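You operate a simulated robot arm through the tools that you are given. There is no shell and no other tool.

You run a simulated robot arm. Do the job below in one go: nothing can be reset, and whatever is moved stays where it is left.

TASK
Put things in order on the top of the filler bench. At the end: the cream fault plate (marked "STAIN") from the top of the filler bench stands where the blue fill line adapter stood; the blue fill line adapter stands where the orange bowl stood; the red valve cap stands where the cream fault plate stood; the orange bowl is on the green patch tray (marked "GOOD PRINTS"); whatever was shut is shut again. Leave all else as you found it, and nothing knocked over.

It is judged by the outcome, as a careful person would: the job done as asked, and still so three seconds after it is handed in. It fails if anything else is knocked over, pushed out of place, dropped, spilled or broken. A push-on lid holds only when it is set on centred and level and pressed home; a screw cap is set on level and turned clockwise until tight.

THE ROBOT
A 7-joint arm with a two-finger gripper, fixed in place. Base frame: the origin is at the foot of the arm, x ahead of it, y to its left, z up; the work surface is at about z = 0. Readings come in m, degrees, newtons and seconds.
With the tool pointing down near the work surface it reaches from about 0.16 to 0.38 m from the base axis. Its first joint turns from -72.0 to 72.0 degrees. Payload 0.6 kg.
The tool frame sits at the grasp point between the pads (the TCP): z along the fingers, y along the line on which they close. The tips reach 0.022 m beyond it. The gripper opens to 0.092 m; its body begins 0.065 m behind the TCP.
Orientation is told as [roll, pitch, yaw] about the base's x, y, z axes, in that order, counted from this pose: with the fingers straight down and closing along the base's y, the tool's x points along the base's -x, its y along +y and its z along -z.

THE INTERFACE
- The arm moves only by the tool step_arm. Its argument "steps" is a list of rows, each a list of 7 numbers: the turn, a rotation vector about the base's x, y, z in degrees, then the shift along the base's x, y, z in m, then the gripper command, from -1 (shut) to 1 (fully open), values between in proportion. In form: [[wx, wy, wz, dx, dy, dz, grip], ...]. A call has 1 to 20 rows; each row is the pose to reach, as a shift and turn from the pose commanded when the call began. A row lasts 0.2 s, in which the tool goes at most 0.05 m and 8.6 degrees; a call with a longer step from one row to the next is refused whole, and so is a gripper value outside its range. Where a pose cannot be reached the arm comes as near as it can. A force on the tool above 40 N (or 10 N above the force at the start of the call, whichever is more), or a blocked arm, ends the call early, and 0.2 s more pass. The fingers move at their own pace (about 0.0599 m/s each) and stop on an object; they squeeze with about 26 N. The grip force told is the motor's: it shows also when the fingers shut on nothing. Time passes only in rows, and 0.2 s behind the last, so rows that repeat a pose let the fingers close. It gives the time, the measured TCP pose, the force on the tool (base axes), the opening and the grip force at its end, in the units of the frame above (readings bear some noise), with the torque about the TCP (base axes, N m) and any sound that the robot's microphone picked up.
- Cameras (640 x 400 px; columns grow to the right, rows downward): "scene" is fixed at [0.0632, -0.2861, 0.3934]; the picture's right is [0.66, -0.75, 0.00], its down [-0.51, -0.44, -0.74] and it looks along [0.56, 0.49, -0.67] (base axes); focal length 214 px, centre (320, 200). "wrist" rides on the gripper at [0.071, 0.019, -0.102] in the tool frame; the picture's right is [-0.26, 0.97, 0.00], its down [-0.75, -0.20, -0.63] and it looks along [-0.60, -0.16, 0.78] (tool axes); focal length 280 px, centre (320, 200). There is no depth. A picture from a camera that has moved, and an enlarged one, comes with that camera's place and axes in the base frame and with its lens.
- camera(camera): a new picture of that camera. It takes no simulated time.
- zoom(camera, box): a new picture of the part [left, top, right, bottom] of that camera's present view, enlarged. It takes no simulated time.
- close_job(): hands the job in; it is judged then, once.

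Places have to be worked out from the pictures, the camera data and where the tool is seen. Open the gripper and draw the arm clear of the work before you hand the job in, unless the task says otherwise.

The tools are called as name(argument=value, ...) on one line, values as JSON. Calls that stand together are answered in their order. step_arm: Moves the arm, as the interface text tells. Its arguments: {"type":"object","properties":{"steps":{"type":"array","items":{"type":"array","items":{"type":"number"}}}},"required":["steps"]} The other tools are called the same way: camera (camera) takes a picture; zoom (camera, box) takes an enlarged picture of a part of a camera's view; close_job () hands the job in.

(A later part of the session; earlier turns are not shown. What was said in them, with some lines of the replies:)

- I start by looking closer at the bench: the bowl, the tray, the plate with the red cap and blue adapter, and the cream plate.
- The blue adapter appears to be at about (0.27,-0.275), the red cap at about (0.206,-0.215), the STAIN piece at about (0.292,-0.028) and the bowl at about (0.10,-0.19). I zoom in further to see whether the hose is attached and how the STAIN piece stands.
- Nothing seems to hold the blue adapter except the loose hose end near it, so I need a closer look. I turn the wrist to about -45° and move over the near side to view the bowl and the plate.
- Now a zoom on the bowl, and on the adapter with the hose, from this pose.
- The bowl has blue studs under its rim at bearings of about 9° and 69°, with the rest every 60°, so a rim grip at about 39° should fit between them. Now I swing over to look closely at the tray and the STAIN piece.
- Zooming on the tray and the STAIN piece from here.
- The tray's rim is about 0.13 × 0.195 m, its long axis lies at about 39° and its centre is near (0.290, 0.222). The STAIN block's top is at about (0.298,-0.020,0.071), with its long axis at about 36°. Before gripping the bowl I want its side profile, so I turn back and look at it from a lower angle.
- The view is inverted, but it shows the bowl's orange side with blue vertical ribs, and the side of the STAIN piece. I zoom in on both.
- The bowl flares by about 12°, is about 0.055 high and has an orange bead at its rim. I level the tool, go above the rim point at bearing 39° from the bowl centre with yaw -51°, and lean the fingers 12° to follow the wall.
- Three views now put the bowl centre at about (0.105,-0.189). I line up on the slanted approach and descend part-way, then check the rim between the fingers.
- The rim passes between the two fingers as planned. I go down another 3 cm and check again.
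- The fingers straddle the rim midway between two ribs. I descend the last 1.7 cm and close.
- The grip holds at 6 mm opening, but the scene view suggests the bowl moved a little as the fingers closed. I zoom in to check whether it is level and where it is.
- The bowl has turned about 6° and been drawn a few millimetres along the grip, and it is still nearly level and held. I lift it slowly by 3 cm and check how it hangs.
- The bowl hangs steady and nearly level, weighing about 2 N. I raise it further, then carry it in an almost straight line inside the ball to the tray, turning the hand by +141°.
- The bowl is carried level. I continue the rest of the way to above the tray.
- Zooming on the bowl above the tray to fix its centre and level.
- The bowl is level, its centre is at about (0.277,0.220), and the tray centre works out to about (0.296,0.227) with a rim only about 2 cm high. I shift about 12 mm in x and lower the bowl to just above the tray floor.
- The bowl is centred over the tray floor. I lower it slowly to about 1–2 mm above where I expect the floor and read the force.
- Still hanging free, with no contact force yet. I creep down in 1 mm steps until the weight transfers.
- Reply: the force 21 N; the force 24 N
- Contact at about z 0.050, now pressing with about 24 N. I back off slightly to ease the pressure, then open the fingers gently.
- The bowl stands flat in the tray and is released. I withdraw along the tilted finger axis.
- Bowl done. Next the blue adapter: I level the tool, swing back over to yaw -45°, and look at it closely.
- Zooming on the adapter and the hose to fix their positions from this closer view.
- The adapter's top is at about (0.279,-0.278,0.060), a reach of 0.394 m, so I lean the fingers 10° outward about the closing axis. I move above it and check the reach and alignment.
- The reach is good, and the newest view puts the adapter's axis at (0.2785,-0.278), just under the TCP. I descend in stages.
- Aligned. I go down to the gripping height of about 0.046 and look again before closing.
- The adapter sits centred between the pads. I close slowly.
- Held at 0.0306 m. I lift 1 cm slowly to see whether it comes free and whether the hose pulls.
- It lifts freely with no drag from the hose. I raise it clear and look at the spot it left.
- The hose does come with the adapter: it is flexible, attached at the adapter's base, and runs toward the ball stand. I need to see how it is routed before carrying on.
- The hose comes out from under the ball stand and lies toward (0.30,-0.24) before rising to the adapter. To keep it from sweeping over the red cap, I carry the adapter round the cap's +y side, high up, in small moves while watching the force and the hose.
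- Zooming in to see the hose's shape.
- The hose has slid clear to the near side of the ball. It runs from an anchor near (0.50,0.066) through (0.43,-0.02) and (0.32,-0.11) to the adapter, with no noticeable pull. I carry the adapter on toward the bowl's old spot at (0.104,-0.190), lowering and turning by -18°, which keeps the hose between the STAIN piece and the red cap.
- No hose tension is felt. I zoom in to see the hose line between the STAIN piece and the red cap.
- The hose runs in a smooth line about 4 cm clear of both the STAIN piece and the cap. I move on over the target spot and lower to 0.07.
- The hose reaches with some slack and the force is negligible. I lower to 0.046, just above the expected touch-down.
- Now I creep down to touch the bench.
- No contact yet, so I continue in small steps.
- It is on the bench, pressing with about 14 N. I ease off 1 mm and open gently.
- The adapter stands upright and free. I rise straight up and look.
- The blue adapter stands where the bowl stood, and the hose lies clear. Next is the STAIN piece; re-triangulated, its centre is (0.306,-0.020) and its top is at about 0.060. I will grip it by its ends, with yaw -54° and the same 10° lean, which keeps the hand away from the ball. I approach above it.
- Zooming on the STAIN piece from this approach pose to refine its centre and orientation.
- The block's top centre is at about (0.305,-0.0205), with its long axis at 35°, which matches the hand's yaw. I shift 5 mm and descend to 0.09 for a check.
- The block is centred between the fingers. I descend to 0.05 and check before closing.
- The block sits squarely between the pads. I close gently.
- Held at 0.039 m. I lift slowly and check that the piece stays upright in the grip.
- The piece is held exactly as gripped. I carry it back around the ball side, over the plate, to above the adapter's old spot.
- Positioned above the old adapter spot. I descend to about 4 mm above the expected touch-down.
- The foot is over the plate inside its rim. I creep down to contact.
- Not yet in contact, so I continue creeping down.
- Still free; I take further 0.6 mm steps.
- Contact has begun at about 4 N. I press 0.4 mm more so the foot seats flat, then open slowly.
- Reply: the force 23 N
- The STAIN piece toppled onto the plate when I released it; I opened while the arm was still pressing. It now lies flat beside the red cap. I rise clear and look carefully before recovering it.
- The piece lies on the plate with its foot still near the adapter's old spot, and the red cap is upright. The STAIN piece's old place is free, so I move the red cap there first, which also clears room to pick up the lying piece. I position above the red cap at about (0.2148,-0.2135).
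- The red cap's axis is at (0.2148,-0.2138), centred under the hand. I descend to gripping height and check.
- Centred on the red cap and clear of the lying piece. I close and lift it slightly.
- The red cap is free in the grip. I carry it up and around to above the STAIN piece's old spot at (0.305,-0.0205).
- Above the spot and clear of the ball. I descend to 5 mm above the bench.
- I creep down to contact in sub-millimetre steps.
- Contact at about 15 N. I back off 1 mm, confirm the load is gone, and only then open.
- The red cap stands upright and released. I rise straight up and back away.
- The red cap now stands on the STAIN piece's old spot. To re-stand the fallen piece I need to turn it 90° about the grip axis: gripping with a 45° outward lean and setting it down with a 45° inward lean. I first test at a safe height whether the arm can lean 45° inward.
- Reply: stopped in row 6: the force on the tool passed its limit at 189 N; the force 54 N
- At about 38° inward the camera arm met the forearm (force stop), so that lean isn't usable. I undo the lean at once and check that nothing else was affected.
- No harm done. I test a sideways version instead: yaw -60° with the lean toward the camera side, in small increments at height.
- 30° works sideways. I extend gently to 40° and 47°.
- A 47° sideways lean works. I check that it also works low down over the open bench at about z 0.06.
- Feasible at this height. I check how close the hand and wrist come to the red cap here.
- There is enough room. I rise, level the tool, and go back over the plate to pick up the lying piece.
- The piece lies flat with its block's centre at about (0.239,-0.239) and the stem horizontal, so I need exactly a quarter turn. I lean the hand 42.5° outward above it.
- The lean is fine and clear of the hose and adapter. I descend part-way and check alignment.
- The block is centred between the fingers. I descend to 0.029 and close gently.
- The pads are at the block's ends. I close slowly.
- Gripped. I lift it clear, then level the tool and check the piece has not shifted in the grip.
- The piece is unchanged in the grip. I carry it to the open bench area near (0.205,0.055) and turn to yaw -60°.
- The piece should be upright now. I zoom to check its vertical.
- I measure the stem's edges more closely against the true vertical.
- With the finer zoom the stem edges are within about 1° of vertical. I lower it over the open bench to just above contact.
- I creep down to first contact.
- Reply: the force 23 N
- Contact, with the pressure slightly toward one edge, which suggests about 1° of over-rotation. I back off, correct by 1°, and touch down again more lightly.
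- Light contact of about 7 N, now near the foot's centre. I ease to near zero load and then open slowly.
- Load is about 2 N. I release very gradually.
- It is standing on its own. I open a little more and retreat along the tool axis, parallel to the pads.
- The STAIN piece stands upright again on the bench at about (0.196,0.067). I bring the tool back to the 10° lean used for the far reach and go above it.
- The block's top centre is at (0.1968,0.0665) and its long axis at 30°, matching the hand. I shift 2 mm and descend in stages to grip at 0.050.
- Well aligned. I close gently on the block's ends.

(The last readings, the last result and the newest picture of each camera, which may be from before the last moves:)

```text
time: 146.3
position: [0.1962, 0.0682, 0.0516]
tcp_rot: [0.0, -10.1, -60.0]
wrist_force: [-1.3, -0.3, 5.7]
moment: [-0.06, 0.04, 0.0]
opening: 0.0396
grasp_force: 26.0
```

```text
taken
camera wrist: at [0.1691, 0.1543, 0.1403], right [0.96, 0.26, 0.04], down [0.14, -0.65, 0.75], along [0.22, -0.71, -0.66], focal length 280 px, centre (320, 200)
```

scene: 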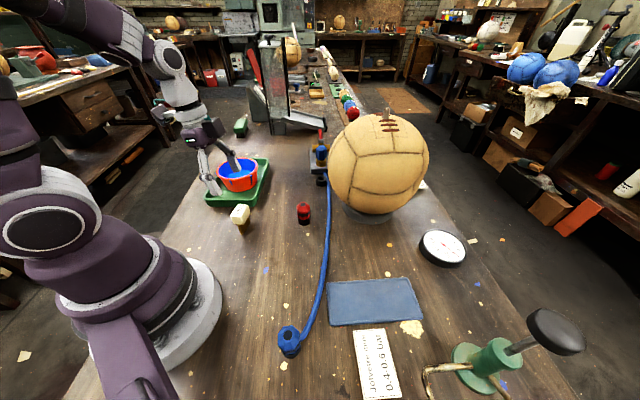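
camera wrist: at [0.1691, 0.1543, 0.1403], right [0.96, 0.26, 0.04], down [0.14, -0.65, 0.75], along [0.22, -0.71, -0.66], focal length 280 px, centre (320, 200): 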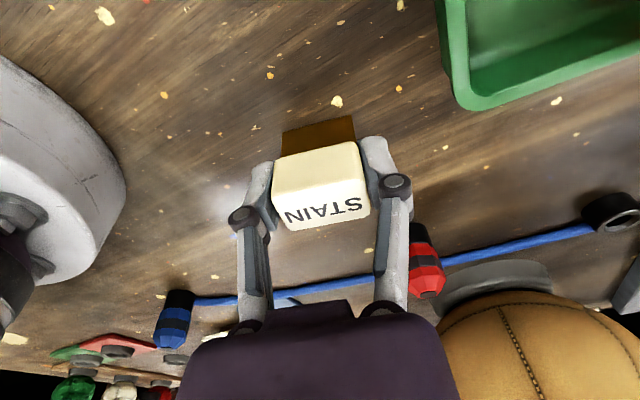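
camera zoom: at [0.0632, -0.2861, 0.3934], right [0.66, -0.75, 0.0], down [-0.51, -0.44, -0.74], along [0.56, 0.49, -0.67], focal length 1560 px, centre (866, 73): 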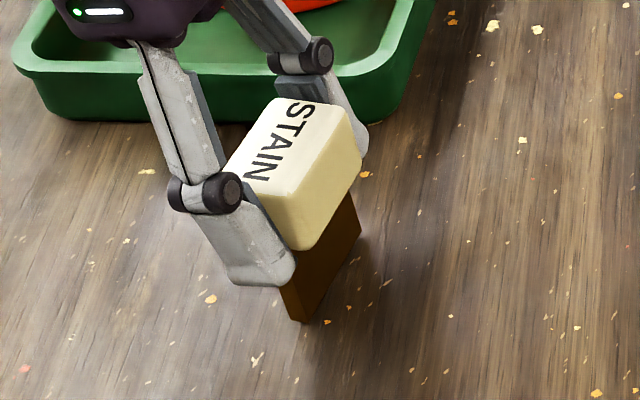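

Held at 0.0396 m. I lift and carry it round the inside of the ball to above the adapter's old spot.

step_arm(steps=[[0, 0, 0, 0, 0, 0.005, -1], [0, 0, 0, 0, 0, 0.02, -1], [0, 0, 0, 0, 0, 0.05, -1], [0, 0, 0, 0, 0, 0.08, -1], [0, 0, 0, 0, -0.01, 0.11, -1], [0, 0, 1, 0.0, -0.035, 0.115, -1], [0, 0, 2, 0.001, -0.065, 0.115, -1], [0, 0, 3, 0.002, -0.095, 0.115, -1], [0, 0, 4.5, 0.003, -0.125, 0.115, -1], [0, 0, 6, 0.005, -0.155, 0.115, -1], [0, 0, 7.5, 0.008, -0.185, 0.115, -1], [0, 0, 9, 0.013, -0.215, 0.115, -1], [0, 0, 10.5, 0.022, -0.245, 0.115, -1], [0, 0, 12, 0.035, -0.275, 0.115, -1], [0, 0, 13.5, 0.05, -0.303, 0.115, -1], [0, 0, 14.5, 0.066, -0.327, 0.112, -1], [0, 0, 15, 0.0822, -0.3451, 0.108, -1], [0, 0, 15, 0.0822, -0.3451, 0.108, -1]])

camera(camera="wrist")

camera(camera="scene")

```text
time: 150.1
position: [0.2815, -0.2774, 0.1612]
tcp_rot: [0.0, -9.9, -44.9]
wrist_force: [-0.1, -0.3, 0.0]
moment: [-0.03, -0.04, 0.0]
opening: 0.0397
grasp_force: 25.7
```

```text
taken
camera wrist: at [0.2321, -0.2002, 0.2486], right [0.86, 0.5, 0.04], down [0.31, -0.59, 0.75], along [0.4, -0.63, -0.67], focal length 280 px, centre (320, 200)
```

wrist: 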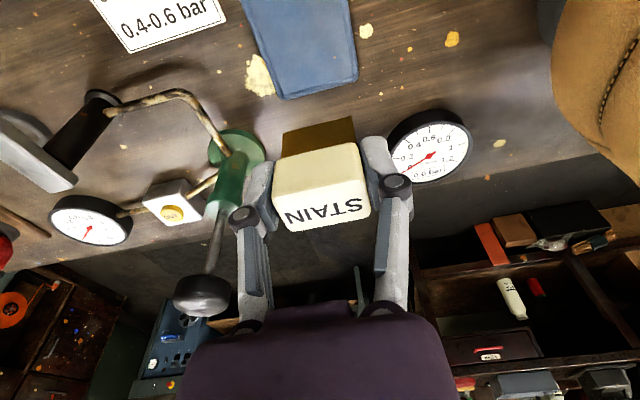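

```text
taken
```

scene: 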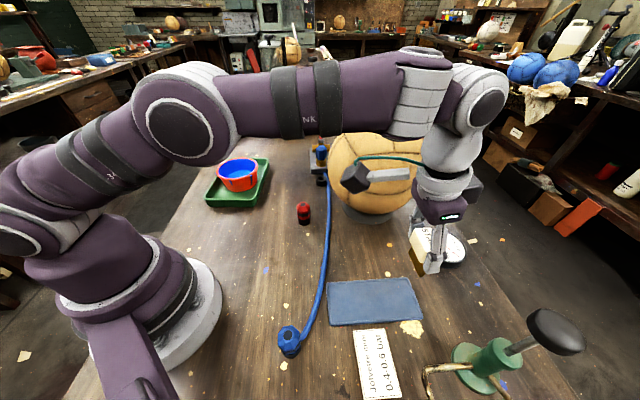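

The TCP is within 2 mm of the spot. I correct by about 1 mm and lower to about 4 mm above contact.

step_arm(steps=[[0, 0, 0, -0.0014, -0.0008, -0.02, -1], [0, 0, 0, -0.0014, -0.0008, -0.04, -1], [0, 0, 0, -0.0014, -0.0008, -0.06, -1], [0, 0, 0, -0.0014, -0.0008, -0.08, -1], [0, 0, 0, -0.0014, -0.0008, -0.095, -1], [0, 0, 0, -0.0014, -0.0008, -0.102, -1], [0, 0, 0, -0.0014, -0.0008, -0.102, -1]])

zoom(camera="scene", box=[350, 240, 440, 320])

camera(camera="wrist")

```text
time: 151.7
position: [0.2803, -0.2786, 0.0593]
tcp_rot: [-0.1, -9.9, -44.9]
wrist_force: [-1.0, 0.2, 0.3]
moment: [-0.02, -0.02, 0.0]
opening: 0.0396
grasp_force: 26.1
```

```text
5.00 times, centred on (395, 280) of scene
camera zoom: at [0.0632, -0.2861, 0.3934], right [0.66, -0.75, 0.0], down [-0.51, -0.44, -0.74], along [0.56, 0.49, -0.67], focal length 1072 px, centre (-55, -200)
```

zoom: 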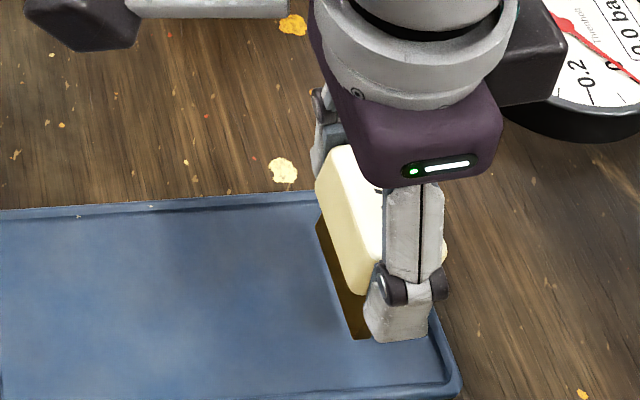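

```text
taken
camera wrist: at [0.2301, -0.2023, 0.1482], right [0.86, 0.5, 0.04], down [0.31, -0.59, 0.75], along [0.4, -0.63, -0.66], focal length 280 px, centre (320, 200)
```

wrist: 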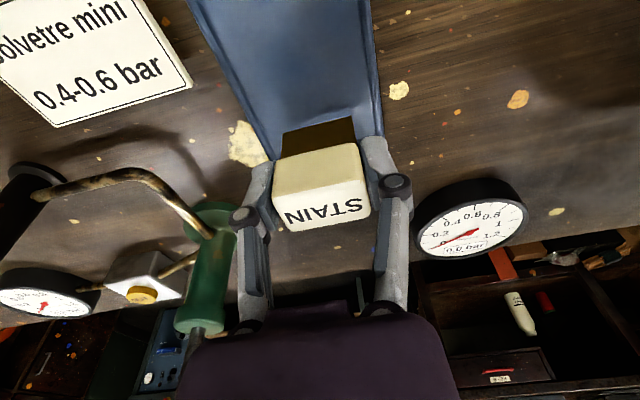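

step_arm(steps=[[0, 0, 0, 0, 0, -0.002, -1], [0, 0, 0, 0, 0, -0.004, -1], [0, 0, 0, 0, 0, -0.004, -1]])

step_arm(steps=[[0, 0, 0, 0, 0, -0.0006, -1], [0, 0, 0, 0, 0, -0.0006, -1]])

step_arm(steps=[[0, 0, 0, 0, 0, -0.0005, -1], [0, 0, 0, 0, 0, -0.0005, -1]])

```text
time: 152.5
position: [0.2785, -0.2787, 0.0542]
tcp_rot: [-0.1, -10.1, -44.9]
wrist_force: [0.2, -0.1, 3.0]
moment: [0.03, -0.01, -0.01]
opening: 0.0397
grasp_force: 26.2
```

```text
time: 153.1
position: [0.2784, -0.2787, 0.0538]
tcp_rot: [-0.2, -10.2, -45.0]
wrist_force: [-2.3, 0.6, 21.7]
moment: [-0.01, 0.04, 0.0]
opening: 0.0395
grasp_force: 26.1
```

```text
time: 153.7
position: [0.2778, -0.279, 0.0533]
tcp_rot: [0.0, -10.1, -44.8]
wrist_force: [3.8, -3.3, 21.4]
moment: [-0.19, -0.24, 0.03]
opening: 0.0392
grasp_force: 25.3
```

Contact, at 21 N. I back off about 1 mm to get to a near-zero load before releasing.

step_arm(steps=[[0, 0, 0, 0, 0, 0.0006, -1], [0, 0, 0, 0, 0, 0.001, -1], [0, 0, 0, 0, 0, 0.001, -1]])

zoom(camera="scene", box=[370, 250, 430, 310])

```text
time: 154.5
position: [0.2778, -0.2786, 0.0539]
tcp_rot: [-0.1, -9.7, -44.9]
wrist_force: [-0.2, 0.3, -0.9]
moment: [0.01, -0.01, -0.02]
opening: 0.0394
grasp_force: 25.3
```

```text
6.67 times, centred on (400, 280) of scene
camera zoom: at [0.0632, -0.2861, 0.3934], right [0.66, -0.75, 0.0], down [-0.51, -0.44, -0.74], along [0.56, 0.49, -0.67], focal length 1430 px, centre (-213, -333)
```

zoom: 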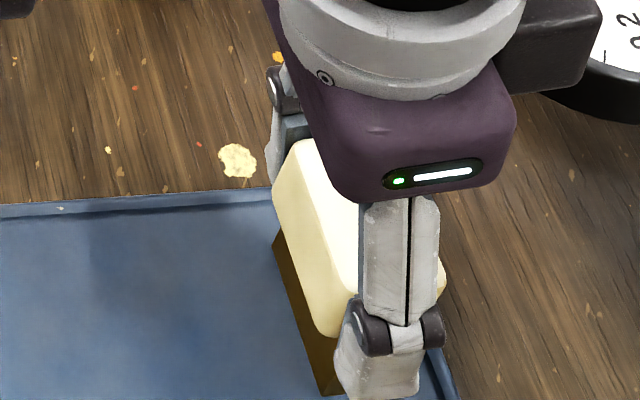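

Load is gone. I lower 0.3 mm for light contact and release very gradually, as worked before.

step_arm(steps=[[0, 0, 0, 0, 0, -0.0003, -1], [0, 0, 0, 0, 0, -0.0003, -1], [0, 0, 0, 0, 0, -0.0003, -1]])

```text
time: 155.3
position: [0.2781, -0.2794, 0.0532]
tcp_rot: [-0.1, -10.0, -44.9]
wrist_force: [0.5, -1.3, -0.1]
moment: [-0.02, 0.0, 0.0]
opening: 0.0396
grasp_force: 26.2
```

step_arm(steps=[[0, 0, 0, 0, 0, -0.0003, -1], [0, 0, 0, 0, 0, -0.0003, -1], [0, 0, 0, 0, 0, -0.0003, -1]])

```text
time: 156.1
position: [0.2779, -0.2793, 0.0535]
tcp_rot: [-0.2, -10.0, -44.9]
wrist_force: [-0.2, -0.8, 0.3]
moment: [0.01, -0.01, 0.0]
opening: 0.0393
grasp_force: 26.0
```

Practically zero load at contact, so I release in tiny increments now.

step_arm(steps=[[0, 0, 0, 0, 0, 0, -0.5], [0, 0, 0, 0, 0, 0, -0.3], [0, 0, 0, 0, 0, 0, -0.2], [0, 0, 0, 0, 0, 0, -0.16], [0, 0, 0, 0, 0, 0, -0.14], [0, 0, 0, 0, 0, 0, -0.12], [0, 0, 0, 0, 0, 0, -0.1], [0, 0, 0, 0, 0, 0, -0.1]])

camera(camera="wrist")

zoom(camera="scene", box=[350, 240, 440, 320])

```text
time: 157.9
position: [0.279, -0.279, 0.0538]
tcp_rot: [0.0, -10.0, -45.0]
wrist_force: [0.8, 0.3, 0.0]
moment: [0.02, 0.02, -0.03]
opening: 0.0411
grasp_force: 0.0
```

```text
taken
camera wrist: at [0.2294, -0.2019, 0.1417], right [0.86, 0.5, 0.04], down [0.31, -0.59, 0.75], along [0.4, -0.63, -0.66], focal length 280 px, centre (320, 200)
```

wrist: 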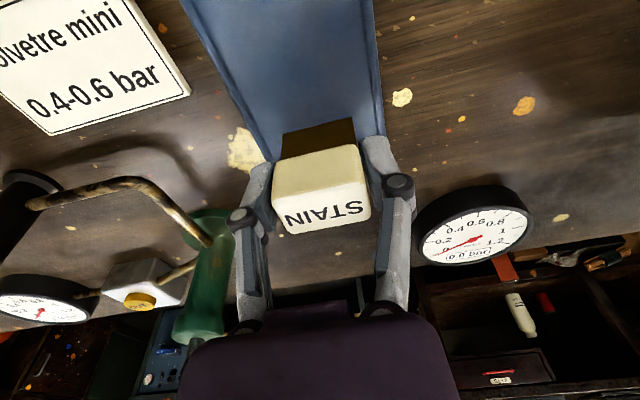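

```text
5.00 times, centred on (395, 280) of scene
camera zoom: at [0.0632, -0.2861, 0.3934], right [0.66, -0.75, 0.0], down [-0.51, -0.44, -0.74], along [0.56, 0.49, -0.67], focal length 1072 px, centre (-55, -200)
```

zoom: 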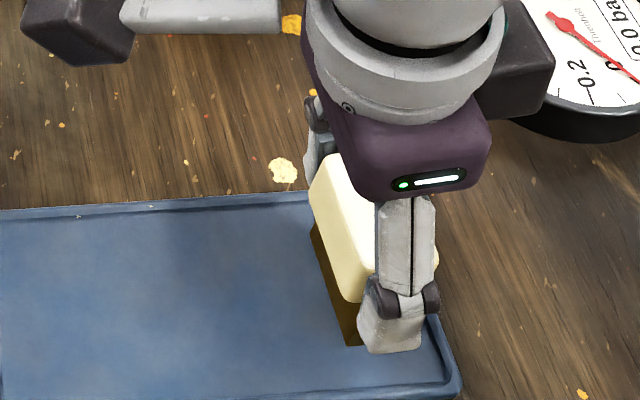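

Released and still standing. I open a bit more, pause, and check.

step_arm(steps=[[0, 0, 0, 0, 0, 0, -0.05], [0, 0, 0, 0, 0, 0, 0.05], [0, 0, 0, 0, 0, 0, 0.15], [0, 0, 0, 0, 0, 0, 0.25], [0, 0, 0, 0, 0, 0, 0.35], [0, 0, 0, 0, 0, 0, 0.35], [0, 0, 0, 0, 0, 0, 0.35]])

camera(camera="wrist")

```text
time: 159.5
position: [0.2788, -0.2786, 0.053]
tcp_rot: [-0.1, -10.0, -45.0]
wrist_force: [-0.3, 0.0, 1.4]
moment: [-0.02, 0.02, -0.01]
opening: 0.0622
grasp_force: 0.1
```

```text
taken
camera wrist: at [0.2294, -0.2019, 0.1417], right [0.86, 0.5, 0.04], down [0.31, -0.59, 0.75], along [0.4, -0.63, -0.66], focal length 280 px, centre (320, 200)
```

wrist: 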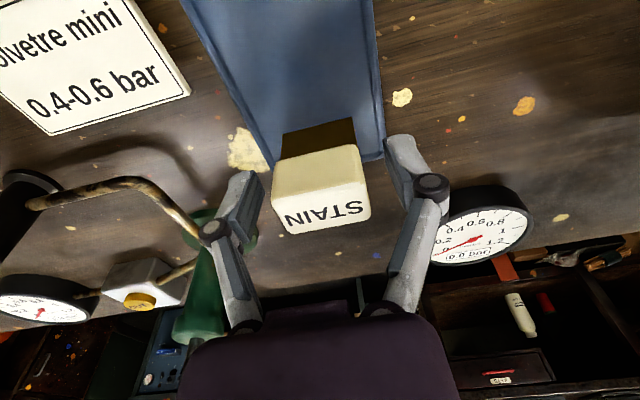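

The STAIN piece stands freely between the open fingers. I rise slowly straight up, then draw back.

step_arm(steps=[[0, 0, 0, 0, 0, 0.006, 0.35], [0, 0, 0, 0, 0, 0.015, 0.35], [0, 0, 0, 0, 0, 0.03, 0.35], [0, 0, 0, 0, 0, 0.05, 0.35], [0, 0, 0, 0, 0, 0.075, 0.35], [0, 0, 0, 0, 0, 0.105, 0.35], [0, 0, 0, -0.01, 0.02, 0.13, 0.35], [0, 0, 0, -0.03, 0.05, 0.15, 0.35], [0, 0, 0, -0.055, 0.08, 0.16, 0.35], [0, 0, 0, -0.07, 0.11, 0.17, 0.35], [0, 0, 0, -0.07, 0.11, 0.17, 0.35]])

camera(camera="scene")

camera(camera="wrist")

zoom(camera="scene", box=[330, 240, 450, 340])

```text
time: 161.9
position: [0.2102, -0.168, 0.2229]
tcp_rot: [0.0, -10.1, -44.9]
wrist_force: [0.2, -0.1, -0.2]
moment: [-0.01, 0.01, -0.01]
opening: 0.0621
grasp_force: 0.0
```

```text
taken
```

scene: 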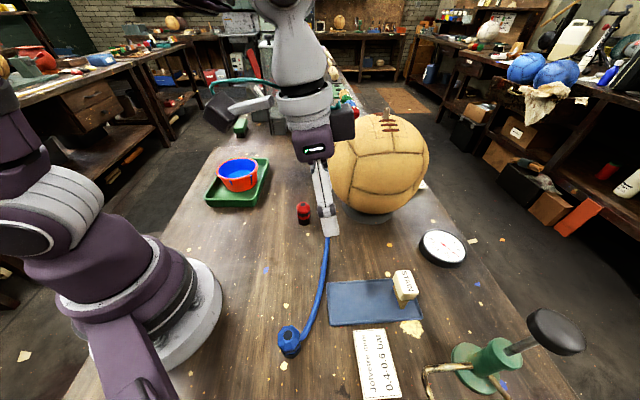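

```text
taken
camera wrist: at [0.1603, -0.091, 0.3109], right [0.86, 0.5, 0.04], down [0.3, -0.59, 0.75], along [0.4, -0.63, -0.66], focal length 280 px, centre (320, 200)
```

wrist: 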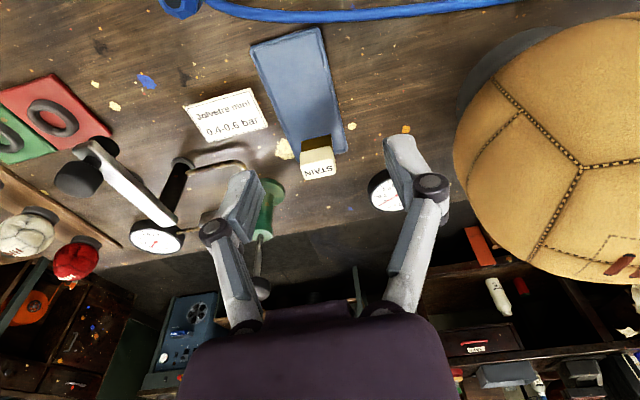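

```text
4.00 times, centred on (390, 290) of scene
camera zoom: at [0.0632, -0.2861, 0.3934], right [0.66, -0.75, 0.0], down [-0.51, -0.44, -0.74], along [0.56, 0.49, -0.67], focal length 858 px, centre (40, -160)
```

zoom: 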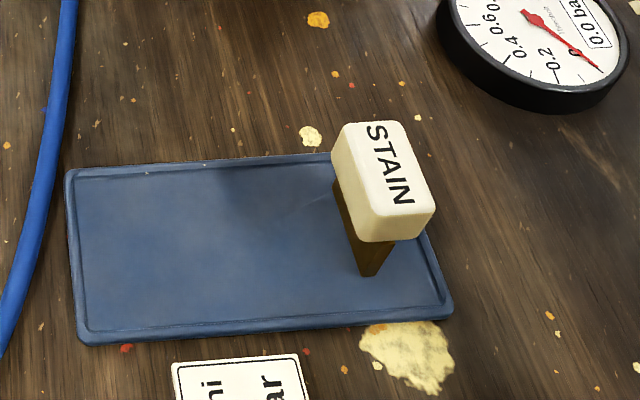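

All four moved items are in place: STAIN on the adapter's spot, the adapter on the bowl's spot, the red cap on STAIN's spot and the bowl on the tray. The plate has not shifted. I draw the arm up and away to near its starting pose, level, with the gripper open.

step_arm(steps=[[3.5, 3.5, 0, 0, 0.01, 0.01, 0.6], [7.07, 7.07, 0, 0, 0.02, 0.02, 0.8], [7.07, 7.07, 0, 0.003, 0.04, 0.035, 1], [7.07, 7.07, 0, 0.006, 0.06, 0.05, 1], [7.07, 7.07, 0, 0.01, 0.08, 0.06, 1], [7.07, 7.07, 0, 0.012, 0.1, 0.06, 1], [7.07, 7.07, 0, 0.012, 0.105, 0.06, 1]])

step_arm(steps=[[0, 0, 8, 0, 0, 0, 1], [0, 0, 16, 0, 0, 0, 1], [0, 0, 24, 0, 0, 0, 1], [0, 0, 32, 0, 0, 0, 1], [0, 0, 40, 0, 0, 0, 1], [0, 0, 45, 0, 0, 0, 1], [0, 0, 45, 0, 0, 0, 1], [0, 0, 45, 0, 0, 0, 1], [0, 0, 45, 0, 0, 0, 1], [0, 0, 45, 0, 0, 0, 1]])

camera(camera="scene")

camera(camera="wrist")

```text
time: 163.5
position: [0.22, -0.0637, 0.284]
tcp_rot: [-0.1, 0.0, -44.9]
wrist_force: [0.3, -1.1, 0.6]
moment: [0.0, 0.03, -0.01]
opening: 0.0918
grasp_force: 0.0
```

```text
time: 165.7
position: [0.2223, -0.063, 0.2821]
tcp_rot: [-0.1, 0.0, 0.1]
wrist_force: [-0.5, 0.2, -0.3]
moment: [-0.01, -0.02, -0.02]
opening: 0.0921
grasp_force: 0.0
```

```text
taken
```

scene: 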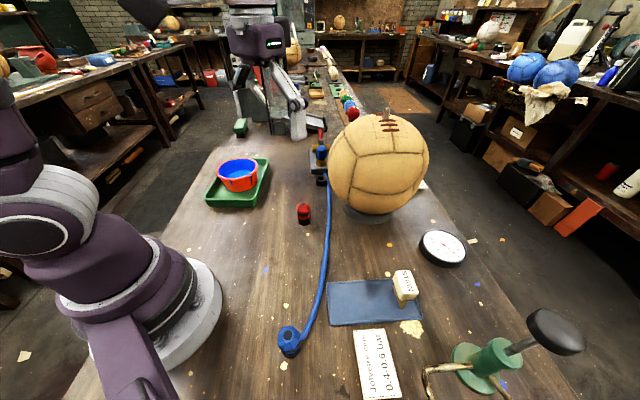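

```text
taken
camera wrist: at [0.1488, -0.043, 0.385], right [0.26, 0.97, 0.0], down [0.75, -0.2, 0.63], along [0.6, -0.16, -0.78], focal length 280 px, centre (320, 200)
```

wrist: 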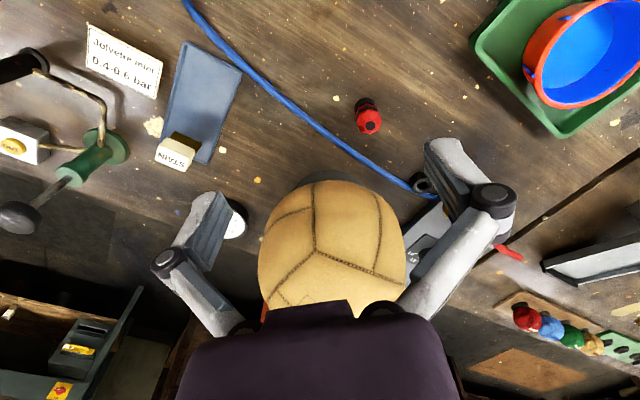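

I check the ring near the hose, the valve block and the bowl/tray against the opening view.

zoom(camera="scene", box=[190, 90, 350, 230])

zoom(camera="scene", box=[230, 180, 470, 400])

```text
2.86 times, centred on (270, 160) of scene
camera zoom: at [0.0632, -0.2861, 0.3934], right [0.66, -0.75, 0.0], down [-0.51, -0.44, -0.74], along [0.56, 0.49, -0.67], focal length 613 px, centre (463, 314)
```

zoom: 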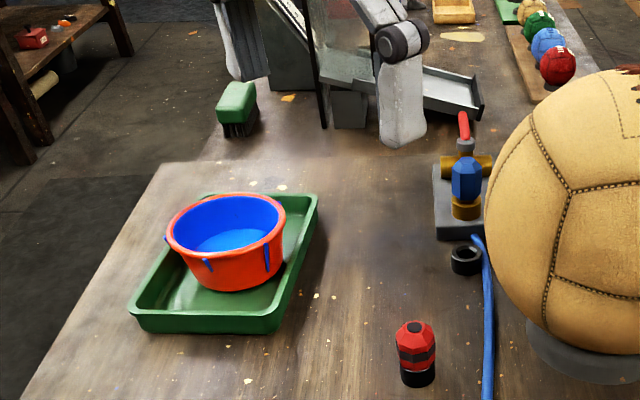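

```text
1.82 times, centred on (350, 290) of scene
camera zoom: at [0.0632, -0.2861, 0.3934], right [0.66, -0.75, 0.0], down [-0.51, -0.44, -0.74], along [0.56, 0.49, -0.67], focal length 390 px, centre (266, 36)
```

zoom: 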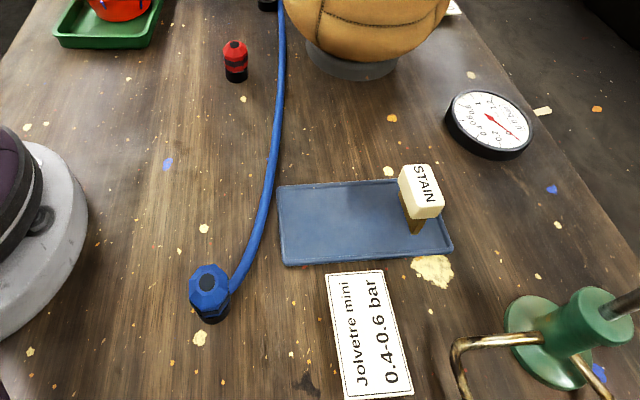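

Everything else is where it was, all four items stand in their asked-for places, and the hose lies clear. The arm is withdrawn and the gripper open, so I hand the job in.

close_job()

```text
The job is handed in.
```

The job is handed in, and all four items are where you asked. In the last camera pictures each one was standing upright. I did knock the STAIN plate over once along the way.

| Item | Now stands |
|---|---|
| Cream fault plate ("STAIN") | where the blue fill line adapter stood, on the blue-grey plate |
| Blue fill line adapter | where the orange bowl stood |
| Red valve cap | where the cream fault plate stood |
| Orange bowl | in the green "GOOD PRINTS" tray |

- **STAIN plate fell once:** It toppled onto the blue-grey plate when I first let go of it. I stood it up again and set it back in place. The red cap, standing beside it then, shifted by 2 mm at most and was moved to its final spot afterwards.
- **Hose:** The blue adapter has a hose attached, so the hose moved with it. It now runs across the bench from the valve block to the adapter's new spot, clear of the other items.
- **Arm contact:** While working out how to re-stand the plate, I leaned the hand too far and the arm appeared to press against itself (189 N) before it stopped. I saw no effect on the bench.
- **Everything else:** Nothing was opened. The blue-grey plate, tray, gauge, black ring and ball match the opening pictures.
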